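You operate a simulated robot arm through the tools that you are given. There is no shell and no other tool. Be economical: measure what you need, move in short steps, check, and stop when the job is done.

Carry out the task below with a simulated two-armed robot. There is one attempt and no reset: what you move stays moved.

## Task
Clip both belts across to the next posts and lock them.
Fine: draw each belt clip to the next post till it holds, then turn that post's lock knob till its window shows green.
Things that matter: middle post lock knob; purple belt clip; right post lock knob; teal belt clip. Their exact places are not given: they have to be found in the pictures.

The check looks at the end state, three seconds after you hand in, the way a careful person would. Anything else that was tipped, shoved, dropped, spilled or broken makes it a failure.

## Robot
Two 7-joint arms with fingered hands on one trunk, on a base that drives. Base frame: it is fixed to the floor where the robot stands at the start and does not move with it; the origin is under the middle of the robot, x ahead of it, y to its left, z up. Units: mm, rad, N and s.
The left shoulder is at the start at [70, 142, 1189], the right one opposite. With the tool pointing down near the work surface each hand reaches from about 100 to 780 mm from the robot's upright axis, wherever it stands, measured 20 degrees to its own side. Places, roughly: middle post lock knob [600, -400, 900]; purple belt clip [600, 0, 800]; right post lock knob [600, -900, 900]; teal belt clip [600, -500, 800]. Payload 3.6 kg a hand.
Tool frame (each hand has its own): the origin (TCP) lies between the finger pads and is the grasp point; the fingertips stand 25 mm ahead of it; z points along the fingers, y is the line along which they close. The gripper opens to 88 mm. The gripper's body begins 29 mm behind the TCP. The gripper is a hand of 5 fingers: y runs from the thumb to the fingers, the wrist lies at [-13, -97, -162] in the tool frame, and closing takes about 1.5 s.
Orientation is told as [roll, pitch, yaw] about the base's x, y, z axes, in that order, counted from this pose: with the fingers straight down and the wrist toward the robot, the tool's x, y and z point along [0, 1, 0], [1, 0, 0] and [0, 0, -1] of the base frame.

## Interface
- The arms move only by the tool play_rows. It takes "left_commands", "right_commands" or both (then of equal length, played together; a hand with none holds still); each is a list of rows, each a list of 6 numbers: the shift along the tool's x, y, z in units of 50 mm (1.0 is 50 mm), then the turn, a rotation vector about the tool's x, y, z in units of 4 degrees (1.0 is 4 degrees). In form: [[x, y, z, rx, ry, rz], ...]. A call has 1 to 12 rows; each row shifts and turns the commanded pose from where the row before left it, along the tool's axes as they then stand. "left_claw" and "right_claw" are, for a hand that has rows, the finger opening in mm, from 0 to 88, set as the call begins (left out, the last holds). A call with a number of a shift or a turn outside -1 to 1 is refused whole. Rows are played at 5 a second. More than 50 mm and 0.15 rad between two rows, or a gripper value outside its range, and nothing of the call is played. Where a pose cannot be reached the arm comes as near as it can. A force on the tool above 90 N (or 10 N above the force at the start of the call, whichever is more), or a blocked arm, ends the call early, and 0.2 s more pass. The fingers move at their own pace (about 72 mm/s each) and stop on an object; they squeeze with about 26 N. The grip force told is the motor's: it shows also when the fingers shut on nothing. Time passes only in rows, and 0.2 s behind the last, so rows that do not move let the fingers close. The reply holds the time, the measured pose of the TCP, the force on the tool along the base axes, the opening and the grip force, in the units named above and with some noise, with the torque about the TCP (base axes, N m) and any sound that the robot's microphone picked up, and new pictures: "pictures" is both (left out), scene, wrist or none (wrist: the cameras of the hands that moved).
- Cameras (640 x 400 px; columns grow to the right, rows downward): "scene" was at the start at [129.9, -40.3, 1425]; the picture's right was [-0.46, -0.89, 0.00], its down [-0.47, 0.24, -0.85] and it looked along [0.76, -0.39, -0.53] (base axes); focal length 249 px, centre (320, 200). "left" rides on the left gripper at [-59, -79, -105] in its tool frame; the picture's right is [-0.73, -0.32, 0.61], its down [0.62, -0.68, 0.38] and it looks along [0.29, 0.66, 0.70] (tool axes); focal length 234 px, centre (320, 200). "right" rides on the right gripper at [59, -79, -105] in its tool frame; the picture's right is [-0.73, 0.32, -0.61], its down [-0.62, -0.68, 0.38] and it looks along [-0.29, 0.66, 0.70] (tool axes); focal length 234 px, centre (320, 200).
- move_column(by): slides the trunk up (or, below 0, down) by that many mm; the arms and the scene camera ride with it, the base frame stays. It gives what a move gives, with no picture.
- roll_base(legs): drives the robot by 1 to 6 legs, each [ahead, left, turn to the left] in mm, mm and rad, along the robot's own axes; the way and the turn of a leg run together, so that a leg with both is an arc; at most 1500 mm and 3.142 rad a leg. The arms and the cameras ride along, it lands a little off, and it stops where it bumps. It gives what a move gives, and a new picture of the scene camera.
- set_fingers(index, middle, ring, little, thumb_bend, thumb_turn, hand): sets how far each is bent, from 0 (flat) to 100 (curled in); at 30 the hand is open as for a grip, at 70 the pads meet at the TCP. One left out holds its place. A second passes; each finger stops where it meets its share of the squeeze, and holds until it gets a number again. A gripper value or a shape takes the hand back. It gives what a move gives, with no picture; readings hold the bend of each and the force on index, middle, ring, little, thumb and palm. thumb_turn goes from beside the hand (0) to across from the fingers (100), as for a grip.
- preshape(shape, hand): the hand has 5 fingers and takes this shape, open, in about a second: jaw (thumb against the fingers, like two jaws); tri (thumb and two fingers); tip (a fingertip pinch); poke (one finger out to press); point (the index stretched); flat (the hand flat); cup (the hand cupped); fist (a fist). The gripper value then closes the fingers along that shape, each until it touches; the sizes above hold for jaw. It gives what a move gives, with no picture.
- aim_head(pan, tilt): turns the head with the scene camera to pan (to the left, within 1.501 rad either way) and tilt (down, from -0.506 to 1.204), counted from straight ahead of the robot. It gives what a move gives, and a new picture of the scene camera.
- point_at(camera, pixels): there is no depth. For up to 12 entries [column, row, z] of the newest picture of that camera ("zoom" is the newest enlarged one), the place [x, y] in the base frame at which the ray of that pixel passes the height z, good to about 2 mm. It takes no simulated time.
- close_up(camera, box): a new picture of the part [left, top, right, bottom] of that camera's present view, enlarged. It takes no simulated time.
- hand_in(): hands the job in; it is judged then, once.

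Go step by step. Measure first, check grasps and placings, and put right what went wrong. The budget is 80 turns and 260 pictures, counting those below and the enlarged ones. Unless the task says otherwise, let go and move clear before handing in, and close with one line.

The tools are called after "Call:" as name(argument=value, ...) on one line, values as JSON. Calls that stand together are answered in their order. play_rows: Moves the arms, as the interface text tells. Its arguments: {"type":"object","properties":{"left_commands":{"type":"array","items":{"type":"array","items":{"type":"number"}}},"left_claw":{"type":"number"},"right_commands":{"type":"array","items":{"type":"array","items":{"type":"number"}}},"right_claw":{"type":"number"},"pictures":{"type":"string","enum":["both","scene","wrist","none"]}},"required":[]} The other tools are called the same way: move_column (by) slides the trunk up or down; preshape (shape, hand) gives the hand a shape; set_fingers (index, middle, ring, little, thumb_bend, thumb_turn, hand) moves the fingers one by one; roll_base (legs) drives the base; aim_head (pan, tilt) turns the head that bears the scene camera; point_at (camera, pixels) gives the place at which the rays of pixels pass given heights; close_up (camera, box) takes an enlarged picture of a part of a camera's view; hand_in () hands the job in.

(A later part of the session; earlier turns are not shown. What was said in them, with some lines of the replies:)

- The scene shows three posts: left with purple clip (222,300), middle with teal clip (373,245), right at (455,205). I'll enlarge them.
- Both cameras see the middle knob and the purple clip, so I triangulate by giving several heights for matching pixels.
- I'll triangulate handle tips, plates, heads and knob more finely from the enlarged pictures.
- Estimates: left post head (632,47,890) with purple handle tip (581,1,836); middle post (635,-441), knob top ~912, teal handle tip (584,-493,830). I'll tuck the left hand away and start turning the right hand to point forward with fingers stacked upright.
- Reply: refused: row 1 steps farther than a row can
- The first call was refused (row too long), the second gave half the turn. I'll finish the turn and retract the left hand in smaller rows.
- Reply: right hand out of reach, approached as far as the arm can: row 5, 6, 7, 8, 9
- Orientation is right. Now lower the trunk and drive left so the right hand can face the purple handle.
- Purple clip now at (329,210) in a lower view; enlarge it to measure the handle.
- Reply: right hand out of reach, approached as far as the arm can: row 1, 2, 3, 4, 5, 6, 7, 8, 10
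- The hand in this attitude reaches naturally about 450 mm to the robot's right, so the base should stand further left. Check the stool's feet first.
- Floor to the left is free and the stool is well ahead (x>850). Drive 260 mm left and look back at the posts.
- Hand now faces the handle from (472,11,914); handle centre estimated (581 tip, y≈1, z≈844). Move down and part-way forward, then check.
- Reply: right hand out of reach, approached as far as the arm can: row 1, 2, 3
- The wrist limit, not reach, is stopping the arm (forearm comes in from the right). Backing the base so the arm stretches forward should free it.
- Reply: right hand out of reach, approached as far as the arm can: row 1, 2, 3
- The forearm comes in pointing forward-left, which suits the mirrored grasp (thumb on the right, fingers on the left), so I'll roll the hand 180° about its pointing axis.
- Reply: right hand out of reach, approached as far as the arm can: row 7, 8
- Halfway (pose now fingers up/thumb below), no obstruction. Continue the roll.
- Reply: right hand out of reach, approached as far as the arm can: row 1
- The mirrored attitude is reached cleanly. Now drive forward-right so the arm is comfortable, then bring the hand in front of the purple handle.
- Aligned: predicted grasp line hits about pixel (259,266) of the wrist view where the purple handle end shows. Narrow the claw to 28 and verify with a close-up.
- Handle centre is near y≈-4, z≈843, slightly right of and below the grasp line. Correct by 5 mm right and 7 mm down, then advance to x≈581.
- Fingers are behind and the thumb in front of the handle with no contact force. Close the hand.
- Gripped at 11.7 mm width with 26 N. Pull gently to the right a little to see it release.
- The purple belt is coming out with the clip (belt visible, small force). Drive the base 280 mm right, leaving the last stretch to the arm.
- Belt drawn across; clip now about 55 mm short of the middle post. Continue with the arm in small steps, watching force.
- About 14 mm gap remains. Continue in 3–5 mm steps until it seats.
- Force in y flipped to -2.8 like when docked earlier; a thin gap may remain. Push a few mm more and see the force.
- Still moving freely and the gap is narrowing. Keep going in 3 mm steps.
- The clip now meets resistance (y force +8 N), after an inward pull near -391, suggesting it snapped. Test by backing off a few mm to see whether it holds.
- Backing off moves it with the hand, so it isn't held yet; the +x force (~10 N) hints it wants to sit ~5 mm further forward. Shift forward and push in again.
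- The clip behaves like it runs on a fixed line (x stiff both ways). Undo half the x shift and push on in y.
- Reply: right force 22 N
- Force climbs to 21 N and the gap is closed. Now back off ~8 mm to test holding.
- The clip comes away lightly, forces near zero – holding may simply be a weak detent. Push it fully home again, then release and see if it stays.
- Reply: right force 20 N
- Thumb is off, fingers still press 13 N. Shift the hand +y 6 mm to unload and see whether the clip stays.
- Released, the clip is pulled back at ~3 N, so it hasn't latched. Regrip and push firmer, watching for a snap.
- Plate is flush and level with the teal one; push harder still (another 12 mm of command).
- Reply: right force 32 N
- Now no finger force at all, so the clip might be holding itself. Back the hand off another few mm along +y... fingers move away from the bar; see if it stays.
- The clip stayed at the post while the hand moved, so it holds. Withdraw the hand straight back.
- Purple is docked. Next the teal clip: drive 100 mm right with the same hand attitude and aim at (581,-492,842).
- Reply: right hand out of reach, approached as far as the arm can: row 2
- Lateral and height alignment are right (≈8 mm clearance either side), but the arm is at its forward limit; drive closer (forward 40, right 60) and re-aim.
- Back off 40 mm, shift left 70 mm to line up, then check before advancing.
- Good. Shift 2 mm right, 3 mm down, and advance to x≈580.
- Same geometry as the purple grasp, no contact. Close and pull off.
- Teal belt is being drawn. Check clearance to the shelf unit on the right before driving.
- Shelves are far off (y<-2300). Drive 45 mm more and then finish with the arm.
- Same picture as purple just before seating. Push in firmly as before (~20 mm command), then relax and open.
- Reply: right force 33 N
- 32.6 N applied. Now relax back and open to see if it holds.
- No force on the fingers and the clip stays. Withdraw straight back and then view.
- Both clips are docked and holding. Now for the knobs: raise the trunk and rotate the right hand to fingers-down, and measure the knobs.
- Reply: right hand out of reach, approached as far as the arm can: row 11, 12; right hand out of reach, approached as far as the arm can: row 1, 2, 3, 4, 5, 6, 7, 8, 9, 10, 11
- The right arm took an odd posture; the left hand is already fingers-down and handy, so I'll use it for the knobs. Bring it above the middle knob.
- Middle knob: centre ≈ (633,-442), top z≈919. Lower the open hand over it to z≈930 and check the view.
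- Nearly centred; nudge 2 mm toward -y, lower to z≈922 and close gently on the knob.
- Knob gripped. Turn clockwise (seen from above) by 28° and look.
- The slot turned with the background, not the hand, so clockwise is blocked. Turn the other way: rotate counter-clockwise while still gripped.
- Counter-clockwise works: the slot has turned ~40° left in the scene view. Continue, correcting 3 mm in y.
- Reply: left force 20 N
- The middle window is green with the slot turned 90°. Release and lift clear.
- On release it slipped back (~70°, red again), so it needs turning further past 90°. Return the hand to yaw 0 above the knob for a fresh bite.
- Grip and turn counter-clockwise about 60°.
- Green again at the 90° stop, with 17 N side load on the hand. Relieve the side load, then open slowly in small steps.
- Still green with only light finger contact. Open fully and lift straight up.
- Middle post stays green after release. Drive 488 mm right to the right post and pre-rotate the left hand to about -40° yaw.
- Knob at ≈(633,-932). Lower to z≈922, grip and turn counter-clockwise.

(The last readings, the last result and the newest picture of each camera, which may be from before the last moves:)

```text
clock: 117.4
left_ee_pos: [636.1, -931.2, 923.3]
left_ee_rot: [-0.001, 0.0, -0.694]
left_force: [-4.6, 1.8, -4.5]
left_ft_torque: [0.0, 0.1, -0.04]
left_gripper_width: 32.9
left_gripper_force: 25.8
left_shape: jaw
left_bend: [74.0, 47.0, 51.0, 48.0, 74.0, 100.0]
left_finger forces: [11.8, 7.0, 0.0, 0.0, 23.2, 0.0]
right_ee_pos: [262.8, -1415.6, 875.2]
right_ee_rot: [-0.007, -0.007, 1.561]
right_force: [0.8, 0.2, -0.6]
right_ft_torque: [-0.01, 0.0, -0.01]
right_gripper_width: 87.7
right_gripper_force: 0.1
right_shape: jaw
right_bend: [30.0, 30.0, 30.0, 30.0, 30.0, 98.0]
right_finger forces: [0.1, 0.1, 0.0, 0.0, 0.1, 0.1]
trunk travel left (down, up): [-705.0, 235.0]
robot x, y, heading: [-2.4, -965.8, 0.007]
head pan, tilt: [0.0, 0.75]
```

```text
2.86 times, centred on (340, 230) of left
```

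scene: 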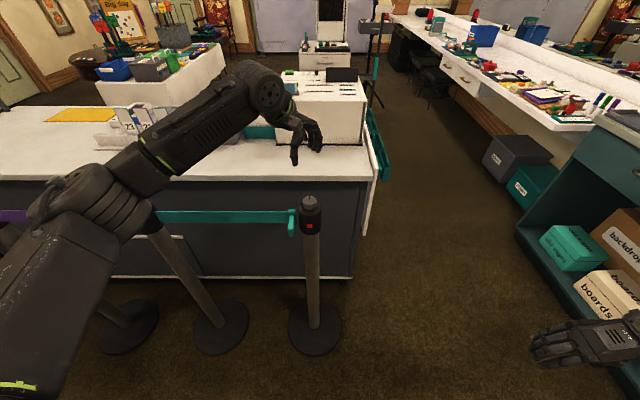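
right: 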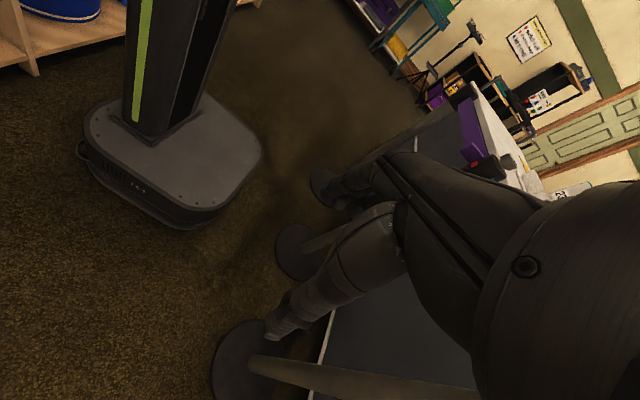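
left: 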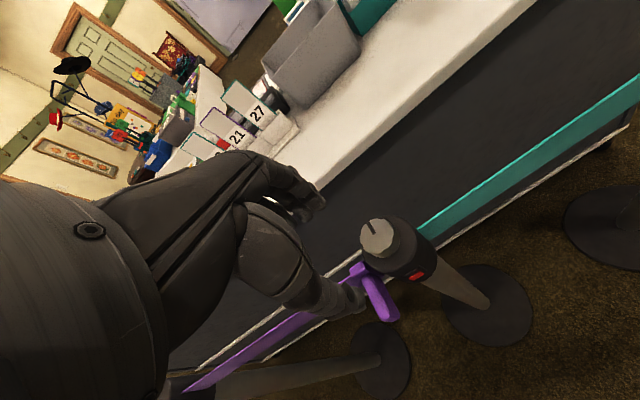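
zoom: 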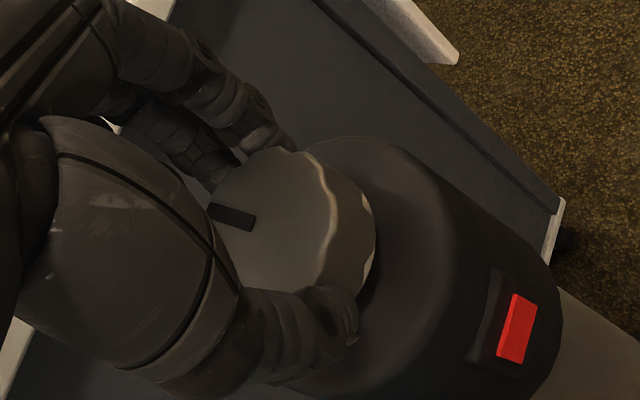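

Good grip (33 mm width). Turn counter-clockwise ~90° in two calls.

Call:
play_rows(left_commands=[[0, 0, 0, 0, 0, -1], [0, 0, 0, 0, 0, -1], [0, 0, 0, 0, 0, -1], [0, 0, 0, 0, 0, -1], [0, 0, 0, 0, 0, -1], [0, 0, 0, 0, 0, -1], [0, 0, 0, 0, 0, -1], [0, 0, 0, 0, 0, -1], [0, 0, 0, 0, 0, -1], [0, 0, 0, 0, 0, -1], [0, 0, 0, 0, 0, -1], [0, 0, 0, 0, 0, -1]], pictures="none")

Call:
play_rows(left_commands=[[0, 0, 0, 0, 0, -1], [0, 0, 0, 0, 0, -1], [0, 0, 0, 0, 0, -1], [0, 0, 0, 0, 0, -1], [0, 0, 0, 0, 0, -1], [0, 0, 0, 0, 0, -1], [0, 0, 0, 0, 0, -1], [0, 0, 0, 0, 0, -1], [0, 0, 0, 0, 0, -1], [0, 0, 0, 0, 0, -1], [0, 0, 0, 0, 0, -1]], pictures="none")

Call:
close_up(camera="scene", box=[260, 150, 360, 230])

Call:
close_up(camera="left", box=[240, 160, 440, 300])

```text
clock: 120.0
left_ee_pos: [635.0, -931.9, 921.5]
left_ee_rot: [0.0, -0.001, 0.146]
left_force: [-1.0, -8.0, -1.2]
left_ft_torque: [-0.17, -0.02, -0.01]
left_gripper_width: 32.5
left_gripper_force: 25.5
left_shape: jaw
left_bend: [74.0, 47.0, 51.0, 48.0, 75.0, 99.0]
left_finger forces: [15.1, 6.4, 0.0, 0.1, 23.4, 0.0]
right_ee_pos: [263.5, -1417.0, 873.3]
right_ee_rot: [-0.004, -0.01, 1.563]
right_force: [-0.1, 0.6, -0.2]
right_ft_torque: [-0.01, -0.02, -0.05]
right_gripper_width: 87.8
right_gripper_force: 0.0
right_shape: jaw
right_bend: [30.0, 30.0, 30.0, 30.0, 30.0, 98.0]
right_finger forces: [0.0, 0.0, 0.0, 0.0, 0.0, 0.0]
trunk travel left (down, up): [-705.0, 235.0]
robot x, y, heading: [2.0, -964.2, 0.005]
head pan, tilt: [0.0, 0.75]
```

```text
clock: 122.4
left_ee_pos: [635.8, -933.2, 921.5]
left_ee_rot: [0.0, -0.002, 0.916]
left_force: [4.2, -15.2, 3.4]
left_ft_torque: [-0.29, -0.08, -0.21]
left_gripper_width: 32.2
left_gripper_force: 26.3
left_shape: jaw
left_bend: [74.0, 49.0, 51.0, 48.0, 74.0, 99.0]
left_finger forces: [12.8, 5.1, 0.0, 0.0, 27.8, 0.1]
right_ee_pos: [264.6, -1418.4, 872.7]
right_ee_rot: [-0.004, -0.009, 1.561]
right_force: [0.1, -0.9, 0.0]
right_ft_torque: [0.0, -0.01, 0.02]
right_gripper_width: 87.7
right_gripper_force: 0.2
right_shape: jaw
right_bend: [30.0, 30.0, 30.0, 30.0, 30.0, 98.0]
right_finger forces: [0.0, 0.0, 0.0, 0.0, 0.0, 0.0]
trunk travel left (down, up): [-705.0, 235.0]
robot x, y, heading: [1.6, -964.3, 0.003]
head pan, tilt: [0.0, 0.75]
```

```text
5.00 times, centred on (310, 190) of scene
```

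zoom: 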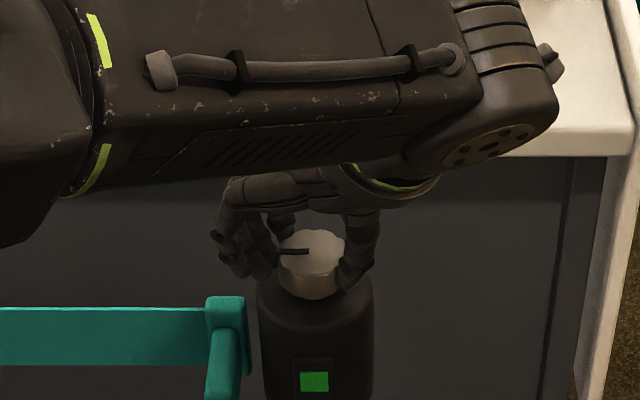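

```text
2.86 times, centred on (340, 230) of left
```

zoom: 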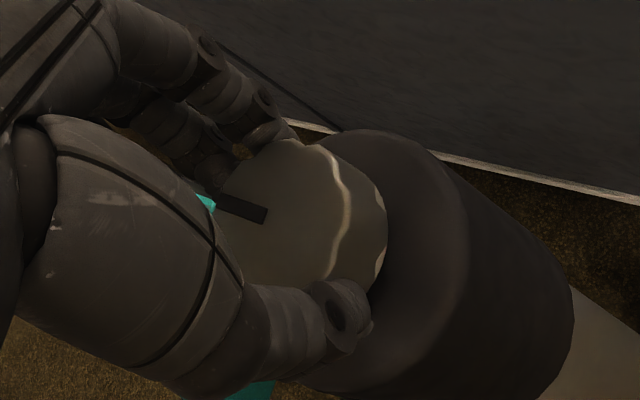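

Green on the right post. Relieve the side load and open gradually as before.

Call:
play_rows(left_commands=[[-0.02, -0.03, 0, 0, 0, 0], [-0.02, -0.03, 0, 0, 0, 0], [0, 0, 0, 0, 0, 0]], pictures="none")

Call:
play_rows(left_commands=[[0, 0, 0, 0, 0, 0], [0, 0, 0, 0, 0, 0]], left_claw=36, pictures="none")

Call:
play_rows(left_commands=[[0, 0, 0, 0, 0, 0], [0, 0, 0, 0, 0, 0], [0, 0, 0, 0, 0, 0]], left_claw=62, pictures="none")

Call:
close_up(camera="scene", box=[260, 150, 360, 230])

```text
clock: 123.2
left_ee_pos: [635.8, -934.8, 922.5]
left_ee_rot: [0.003, -0.001, 0.913]
left_force: [5.9, -6.4, 4.4]
left_ft_torque: [-0.09, -0.16, -0.21]
left_gripper_width: 32.7
left_gripper_force: 26.0
left_shape: jaw
left_bend: [74.0, 48.0, 51.0, 48.0, 75.0, 100.0]
left_finger forces: [15.6, 7.1, 0.0, 0.1, 23.8, 0.1]
right_ee_pos: [264.1, -1416.7, 873.0]
right_ee_rot: [-0.004, -0.008, 1.561]
right_force: [0.4, -0.2, 0.0]
right_ft_torque: [0.0, -0.02, 0.01]
right_gripper_width: 87.8
right_gripper_force: 0.0
right_shape: jaw
right_bend: [30.0, 30.0, 30.0, 30.0, 30.0, 98.0]
right_finger forces: [0.0, 0.0, 0.0, 0.0, 0.1, 0.0]
trunk travel left (down, up): [-705.0, 235.0]
robot x, y, heading: [-3.1, -963.4, 0.008]
head pan, tilt: [0.0, 0.75]
```

```text
clock: 123.8
left_ee_pos: [634.6, -933.9, 920.8]
left_ee_rot: [0.002, -0.001, 0.913]
left_force: [1.9, 0.9, 0.2]
left_ft_torque: [0.0, -0.04, 0.01]
left_gripper_width: 37.4
left_gripper_force: 0.0
left_shape: jaw
left_bend: [74.0, 48.0, 45.0, 43.0, 72.0, 100.0]
left_finger forces: [1.9, 0.4, 0.0, 0.1, 0.0, 0.1]
right_ee_pos: [263.9, -1416.3, 873.5]
right_ee_rot: [-0.004, -0.008, 1.562]
right_force: [0.3, 0.9, 0.0]
right_ft_torque: [-0.01, -0.02, 0.0]
right_gripper_width: 87.5
right_gripper_force: 0.0
right_shape: jaw
right_bend: [30.0, 30.0, 30.0, 30.0, 30.0, 98.0]
right_finger forces: [0.1, 0.0, 0.0, 0.0, 0.0, 0.0]
trunk travel left (down, up): [-705.0, 235.0]
robot x, y, heading: [-2.4, -955.5, 0.003]
head pan, tilt: [0.0, 0.75]
```

```text
clock: 124.6
left_ee_pos: [634.1, -933.7, 922.9]
left_ee_rot: [0.0, 0.0, 0.912]
left_force: [-0.4, 0.2, -0.2]
left_ft_torque: [0.03, 0.0, 0.0]
left_gripper_width: 61.6
left_gripper_force: 0.1
left_shape: jaw
left_bend: [27.0, 37.0, 34.0, 35.0, 58.0, 99.0]
left_finger forces: [0.0, 0.0, 0.0, 0.1, 0.0, 0.0]
right_ee_pos: [263.6, -1417.0, 873.9]
right_ee_rot: [-0.003, -0.007, 1.561]
right_force: [-0.3, -1.0, 0.2]
right_ft_torque: [0.01, 0.01, 0.02]
right_gripper_width: 87.8
right_gripper_force: 0.1
right_shape: jaw
right_bend: [30.0, 30.0, 30.0, 30.0, 30.0, 98.0]
right_finger forces: [0.0, 0.0, 0.1, 0.0, 0.0, 0.0]
trunk travel left (down, up): [-705.0, 235.0]
robot x, y, heading: [2.7, -965.0, 0.005]
head pan, tilt: [0.0, 0.75]
```

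```text
5.00 times, centred on (310, 190) of scene
```

zoom: 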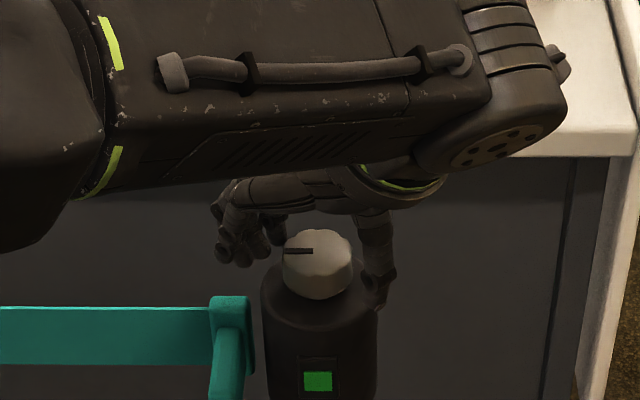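

Released and still green. Lift, back off, and check both posts.

Call:
play_rows(left_commands=[[0, 0, -0.3, 0, 0, 0], [0, 0, -0.8, 0, 0, 0], [0, 0, -1, 0, 0, 0], [0, 0, -1, 0, 0, 0], [0, 0, 0, 0, 0, 0]], pictures="none")

Call:
roll_base(legs=[[-300, 150, 0]])

Call:
aim_head(pan=0.25, tilt=0.5)

```text
clock: 125.8
left_ee_pos: [636.8, -934.0, 1076.4]
left_ee_rot: [0.001, 0.003, 0.913]
left_force: [-0.1, 0.4, -0.2]
left_ft_torque: [0.01, -0.03, -0.02]
left_gripper_width: 61.7
left_gripper_force: 0.0
left_shape: jaw
left_bend: [27.0, 37.0, 34.0, 35.0, 58.0, 99.0]
left_finger forces: [0.1, 0.0, 0.1, 0.1, 0.1, 0.1]
right_ee_pos: [263.1, -1416.5, 873.3]
right_ee_rot: [-0.004, -0.008, 1.559]
right_force: [-0.2, -0.5, 0.2]
right_ft_torque: [-0.02, 0.02, -0.01]
right_gripper_width: 87.6
right_gripper_force: 0.0
right_shape: jaw
right_bend: [30.0, 30.0, 30.0, 30.0, 30.0, 98.0]
right_finger forces: [0.0, 0.1, 0.1, 0.0, 0.0, 0.0]
trunk travel left (down, up): [-705.0, 235.0]
robot x, y, heading: [-2.0, -965.4, 0.002]
head pan, tilt: [0.0, 0.75]
```

```text
clock: 128.0
left_ee_pos: [380.1, -763.3, 1076.1]
left_ee_rot: [-0.001, 0.002, 0.959]
left_force: [0.1, -0.2, 0.7]
left_ft_torque: [-0.04, -0.01, 0.01]
left_gripper_width: 61.6
left_gripper_force: 0.0
left_shape: jaw
left_bend: [27.0, 37.0, 34.0, 35.0, 58.0, 99.0]
left_finger forces: [0.1, 0.0, 0.1, 0.0, 0.1, 0.0]
right_ee_pos: [31.9, -1263.8, 873.2]
right_ee_rot: [-0.004, -0.005, 1.611]
right_force: [-0.1, -0.4, 0.0]
right_ft_torque: [-0.05, 0.04, 0.0]
right_gripper_width: 87.8
right_gripper_force: 0.1
right_shape: jaw
right_bend: [30.0, 30.0, 30.0, 30.0, 30.0, 98.0]
right_finger forces: [0.0, 0.0, 0.0, 0.0, 0.1, 0.0]
trunk travel left (down, up): [-705.0, 235.0]
robot x, y, heading: [-252.2, -825.4, 0.057]
head pan, tilt: [0.0, 0.75]
stopped in leg 1: the robot was blocked; the commanded pose is now the measured one
```

scene: 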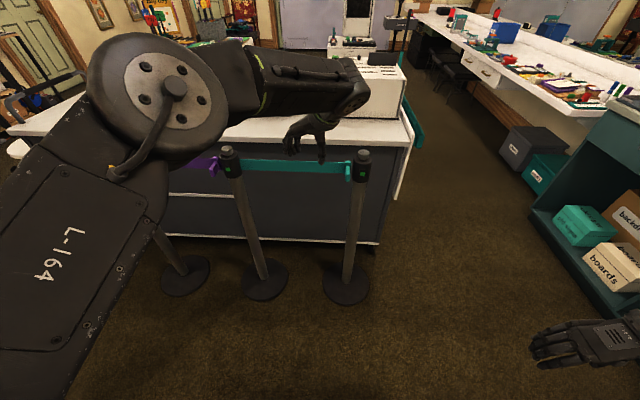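

```text
clock: 128.7
left_ee_pos: [379.0, -765.2, 1077.1]
left_ee_rot: [0.001, 0.0, 0.961]
left_force: [-0.4, 0.0, 0.2]
left_ft_torque: [-0.01, -0.01, 0.03]
left_gripper_width: 62.0
left_gripper_force: 0.1
left_shape: jaw
left_bend: [27.0, 37.0, 34.0, 35.0, 58.0, 99.0]
left_finger forces: [0.1, 0.0, 0.0, 0.1, 0.0, 0.1]
right_ee_pos: [31.5, -1263.9, 873.1]
right_ee_rot: [-0.003, -0.008, 1.611]
right_force: [-0.9, 0.1, -0.1]
right_ft_torque: [0.04, 0.01, -0.04]
right_gripper_width: 87.7
right_gripper_force: 0.1
right_shape: jaw
right_bend: [30.0, 30.0, 30.0, 30.0, 30.0, 98.0]
right_finger forces: [0.1, 0.0, 0.1, 0.1, 0.1, 0.1]
trunk travel left (down, up): [-705.0, 235.0]
robot x, y, heading: [-256.7, -826.9, 0.049]
head pan, tilt: [0.25, 0.499]
```

scene: 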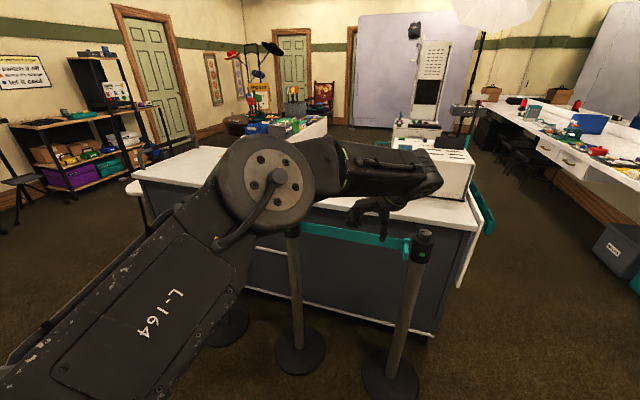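

Windows look green, but the base bumped something behind. Move forward off it and look to the sides.

Call:
roll_base(legs=[[100, 0, -0.05]])

Call:
aim_head(pan=1.5, tilt=0.8)

Call:
aim_head(pan=-1.5, tilt=0.8)

Call:
close_up(camera="right", box=[0, 0, 640, 400])

```text
clock: 129.9
left_ee_pos: [479.3, -793.6, 1077.2]
left_ee_rot: [0.0, 0.0, 0.911]
left_force: [-0.5, -0.3, -0.1]
left_ft_torque: [0.0, 0.0, 0.0]
left_gripper_width: 61.5
left_gripper_force: 0.2
left_shape: jaw
left_bend: [27.0, 37.0, 34.0, 35.0, 58.0, 99.0]
left_finger forces: [0.0, 0.0, 0.0, 0.0, 0.0, 0.1]
right_ee_pos: [108.7, -1275.2, 872.6]
right_ee_rot: [-0.006, -0.006, 1.561]
right_force: [1.2, -0.2, 0.2]
right_ft_torque: [-0.01, 0.02, 0.01]
right_gripper_width: 87.5
right_gripper_force: 0.0
right_shape: jaw
right_bend: [30.0, 30.0, 30.0, 30.0, 30.0, 98.0]
right_finger forces: [0.1, 0.0, 0.0, 0.0, 0.1, 0.1]
trunk travel left (down, up): [-705.0, 235.0]
robot x, y, heading: [-156.7, -821.5, 0.004]
head pan, tilt: [0.25, 0.499]
```

scene: 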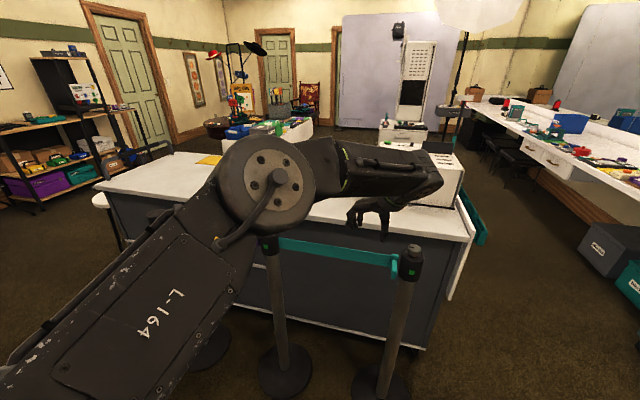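

```text
clock: 131.3
left_ee_pos: [480.5, -793.5, 1076.6]
left_ee_rot: [-0.001, 0.001, 0.911]
left_force: [0.5, -0.2, 0.3]
left_ft_torque: [0.02, 0.01, 0.01]
left_gripper_width: 61.6
left_gripper_force: 0.0
left_shape: jaw
left_bend: [27.0, 37.0, 34.0, 35.0, 58.0, 99.0]
left_finger forces: [0.1, 0.0, 0.0, 0.0, 0.1, 0.1]
right_ee_pos: [109.2, -1274.8, 873.2]
right_ee_rot: [-0.004, -0.007, 1.561]
right_force: [-0.3, 0.7, 0.2]
right_ft_torque: [0.0, -0.01, 0.01]
right_gripper_width: 87.7
right_gripper_force: 0.0
right_shape: jaw
right_bend: [30.0, 30.0, 30.0, 30.0, 30.0, 98.0]
right_finger forces: [0.1, 0.0, 0.0, 0.0, 0.0, 0.0]
trunk travel left (down, up): [-705.0, 235.0]
robot x, y, heading: [-154.7, -819.3, 0.005]
head pan, tilt: [1.499, 0.799]
```

scene: 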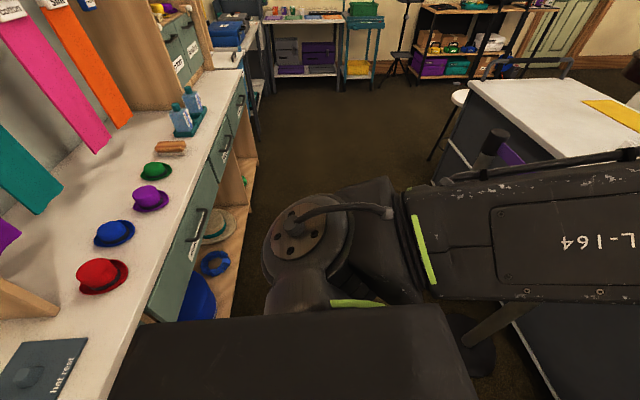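

```text
clock: 133.9
left_ee_pos: [481.0, -793.3, 1076.8]
left_ee_rot: [0.0, -0.002, 0.911]
left_force: [0.3, -0.2, 0.6]
left_ft_torque: [-0.02, -0.01, -0.02]
left_gripper_width: 61.9
left_gripper_force: 0.0
left_shape: jaw
left_bend: [27.0, 37.0, 34.0, 35.0, 58.0, 99.0]
left_finger forces: [0.0, 0.0, 0.0, 0.0, 0.0, 0.0]
right_ee_pos: [109.0, -1274.6, 872.4]
right_ee_rot: [-0.003, -0.007, 1.561]
right_force: [0.0, 1.1, -0.3]
right_ft_torque: [-0.02, -0.01, -0.02]
right_gripper_width: 87.8
right_gripper_force: 0.1
right_shape: jaw
right_bend: [30.0, 30.0, 30.0, 30.0, 30.0, 98.0]
right_finger forces: [0.0, 0.1, 0.0, 0.0, 0.1, 0.1]
trunk travel left (down, up): [-705.0, 235.0]
robot x, y, heading: [-151.8, -824.4, 0.004]
head pan, tilt: [-1.499, 0.799]
```

scene: 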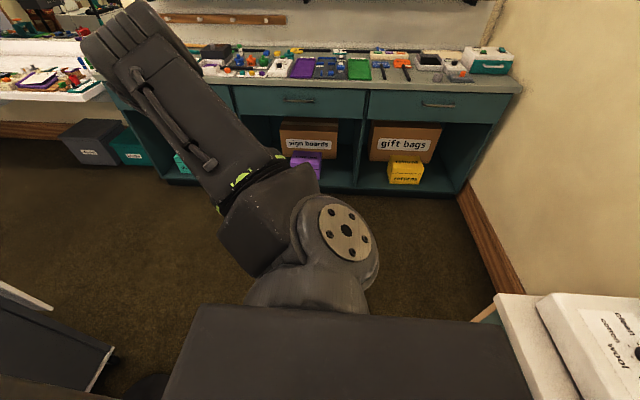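

```text
1.00 times, centred on (320, 200) of right (not enlarged: the box is as wide or as high as the picture)
```

zoom: 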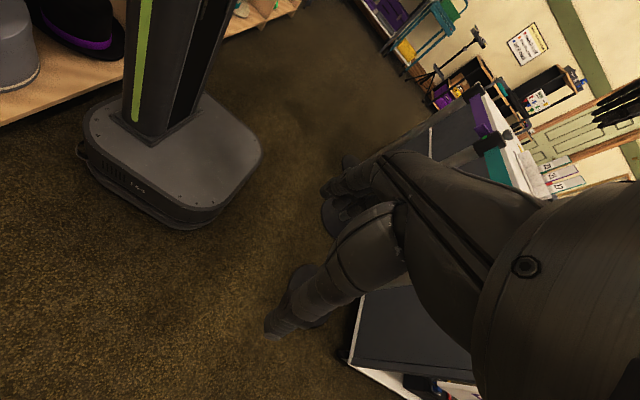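

Only a heavy workbench stands behind; hats and bottles on it are undisturbed. Final close-ups of the posts.

Call:
aim_head(pan=0.15, tilt=0.6)

Call:
close_up(camera="scene", box=[200, 180, 440, 330])

Call:
close_up(camera="left", box=[0, 0, 640, 400])

```text
clock: 135.6
left_ee_pos: [480.9, -794.9, 1077.5]
left_ee_rot: [0.002, -0.001, 0.912]
left_force: [0.0, -0.2, 0.2]
left_ft_torque: [0.0, -0.01, 0.0]
left_gripper_width: 61.9
left_gripper_force: 0.0
left_shape: jaw
left_bend: [27.0, 37.0, 34.0, 35.0, 58.0, 99.0]
left_finger forces: [0.1, 0.0, 0.0, 0.1, 0.0, 0.0]
right_ee_pos: [109.0, -1275.4, 873.1]
right_ee_rot: [-0.004, -0.006, 1.56]
right_force: [-0.5, -0.2, -1.0]
right_ft_torque: [-0.01, 0.01, 0.0]
right_gripper_width: 87.6
right_gripper_force: 0.1
right_shape: jaw
right_bend: [30.0, 30.0, 30.0, 30.0, 30.0, 98.0]
right_finger forces: [0.1, 0.1, 0.0, 0.0, 0.0, 0.1]
trunk travel left (down, up): [-705.0, 235.0]
robot x, y, heading: [-151.9, -826.2, 0.005]
head pan, tilt: [0.15, 0.6]
```

scene: 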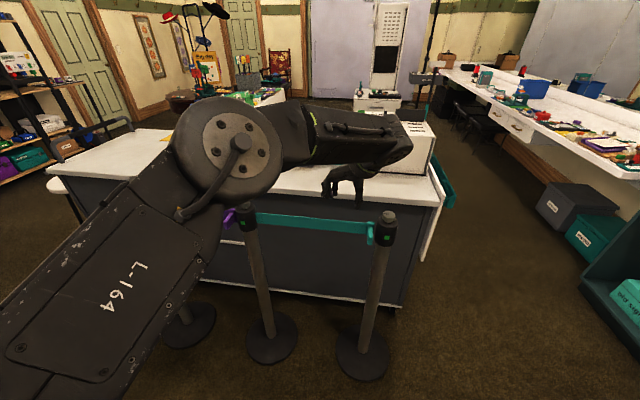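

```text
2.67 times, centred on (320, 255) of scene
```

zoom: 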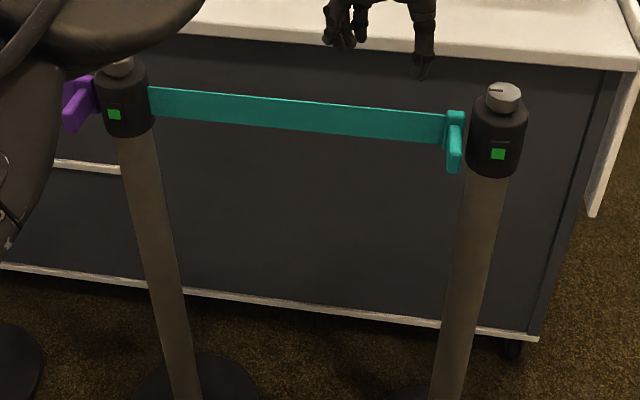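

```text
1.00 times, centred on (320, 200) of left (not enlarged: the box is as wide or as high as the picture)
```

zoom: 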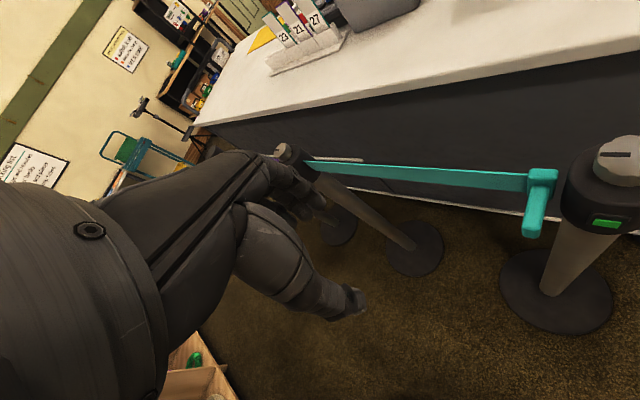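

Both windows are green at zoom pixels (113,114) and (498,154), both clips are docked, and both hands are clear. Handing in.

Call:
hand_in()

```text
The job is handed in.
```

Both belts are clipped across: purple to the middle post and teal to the right post. Both lock knobs are turned and their windows show green. While backing away at the end, the base bumped the workbench behind it; the items I could see on it were still upright.
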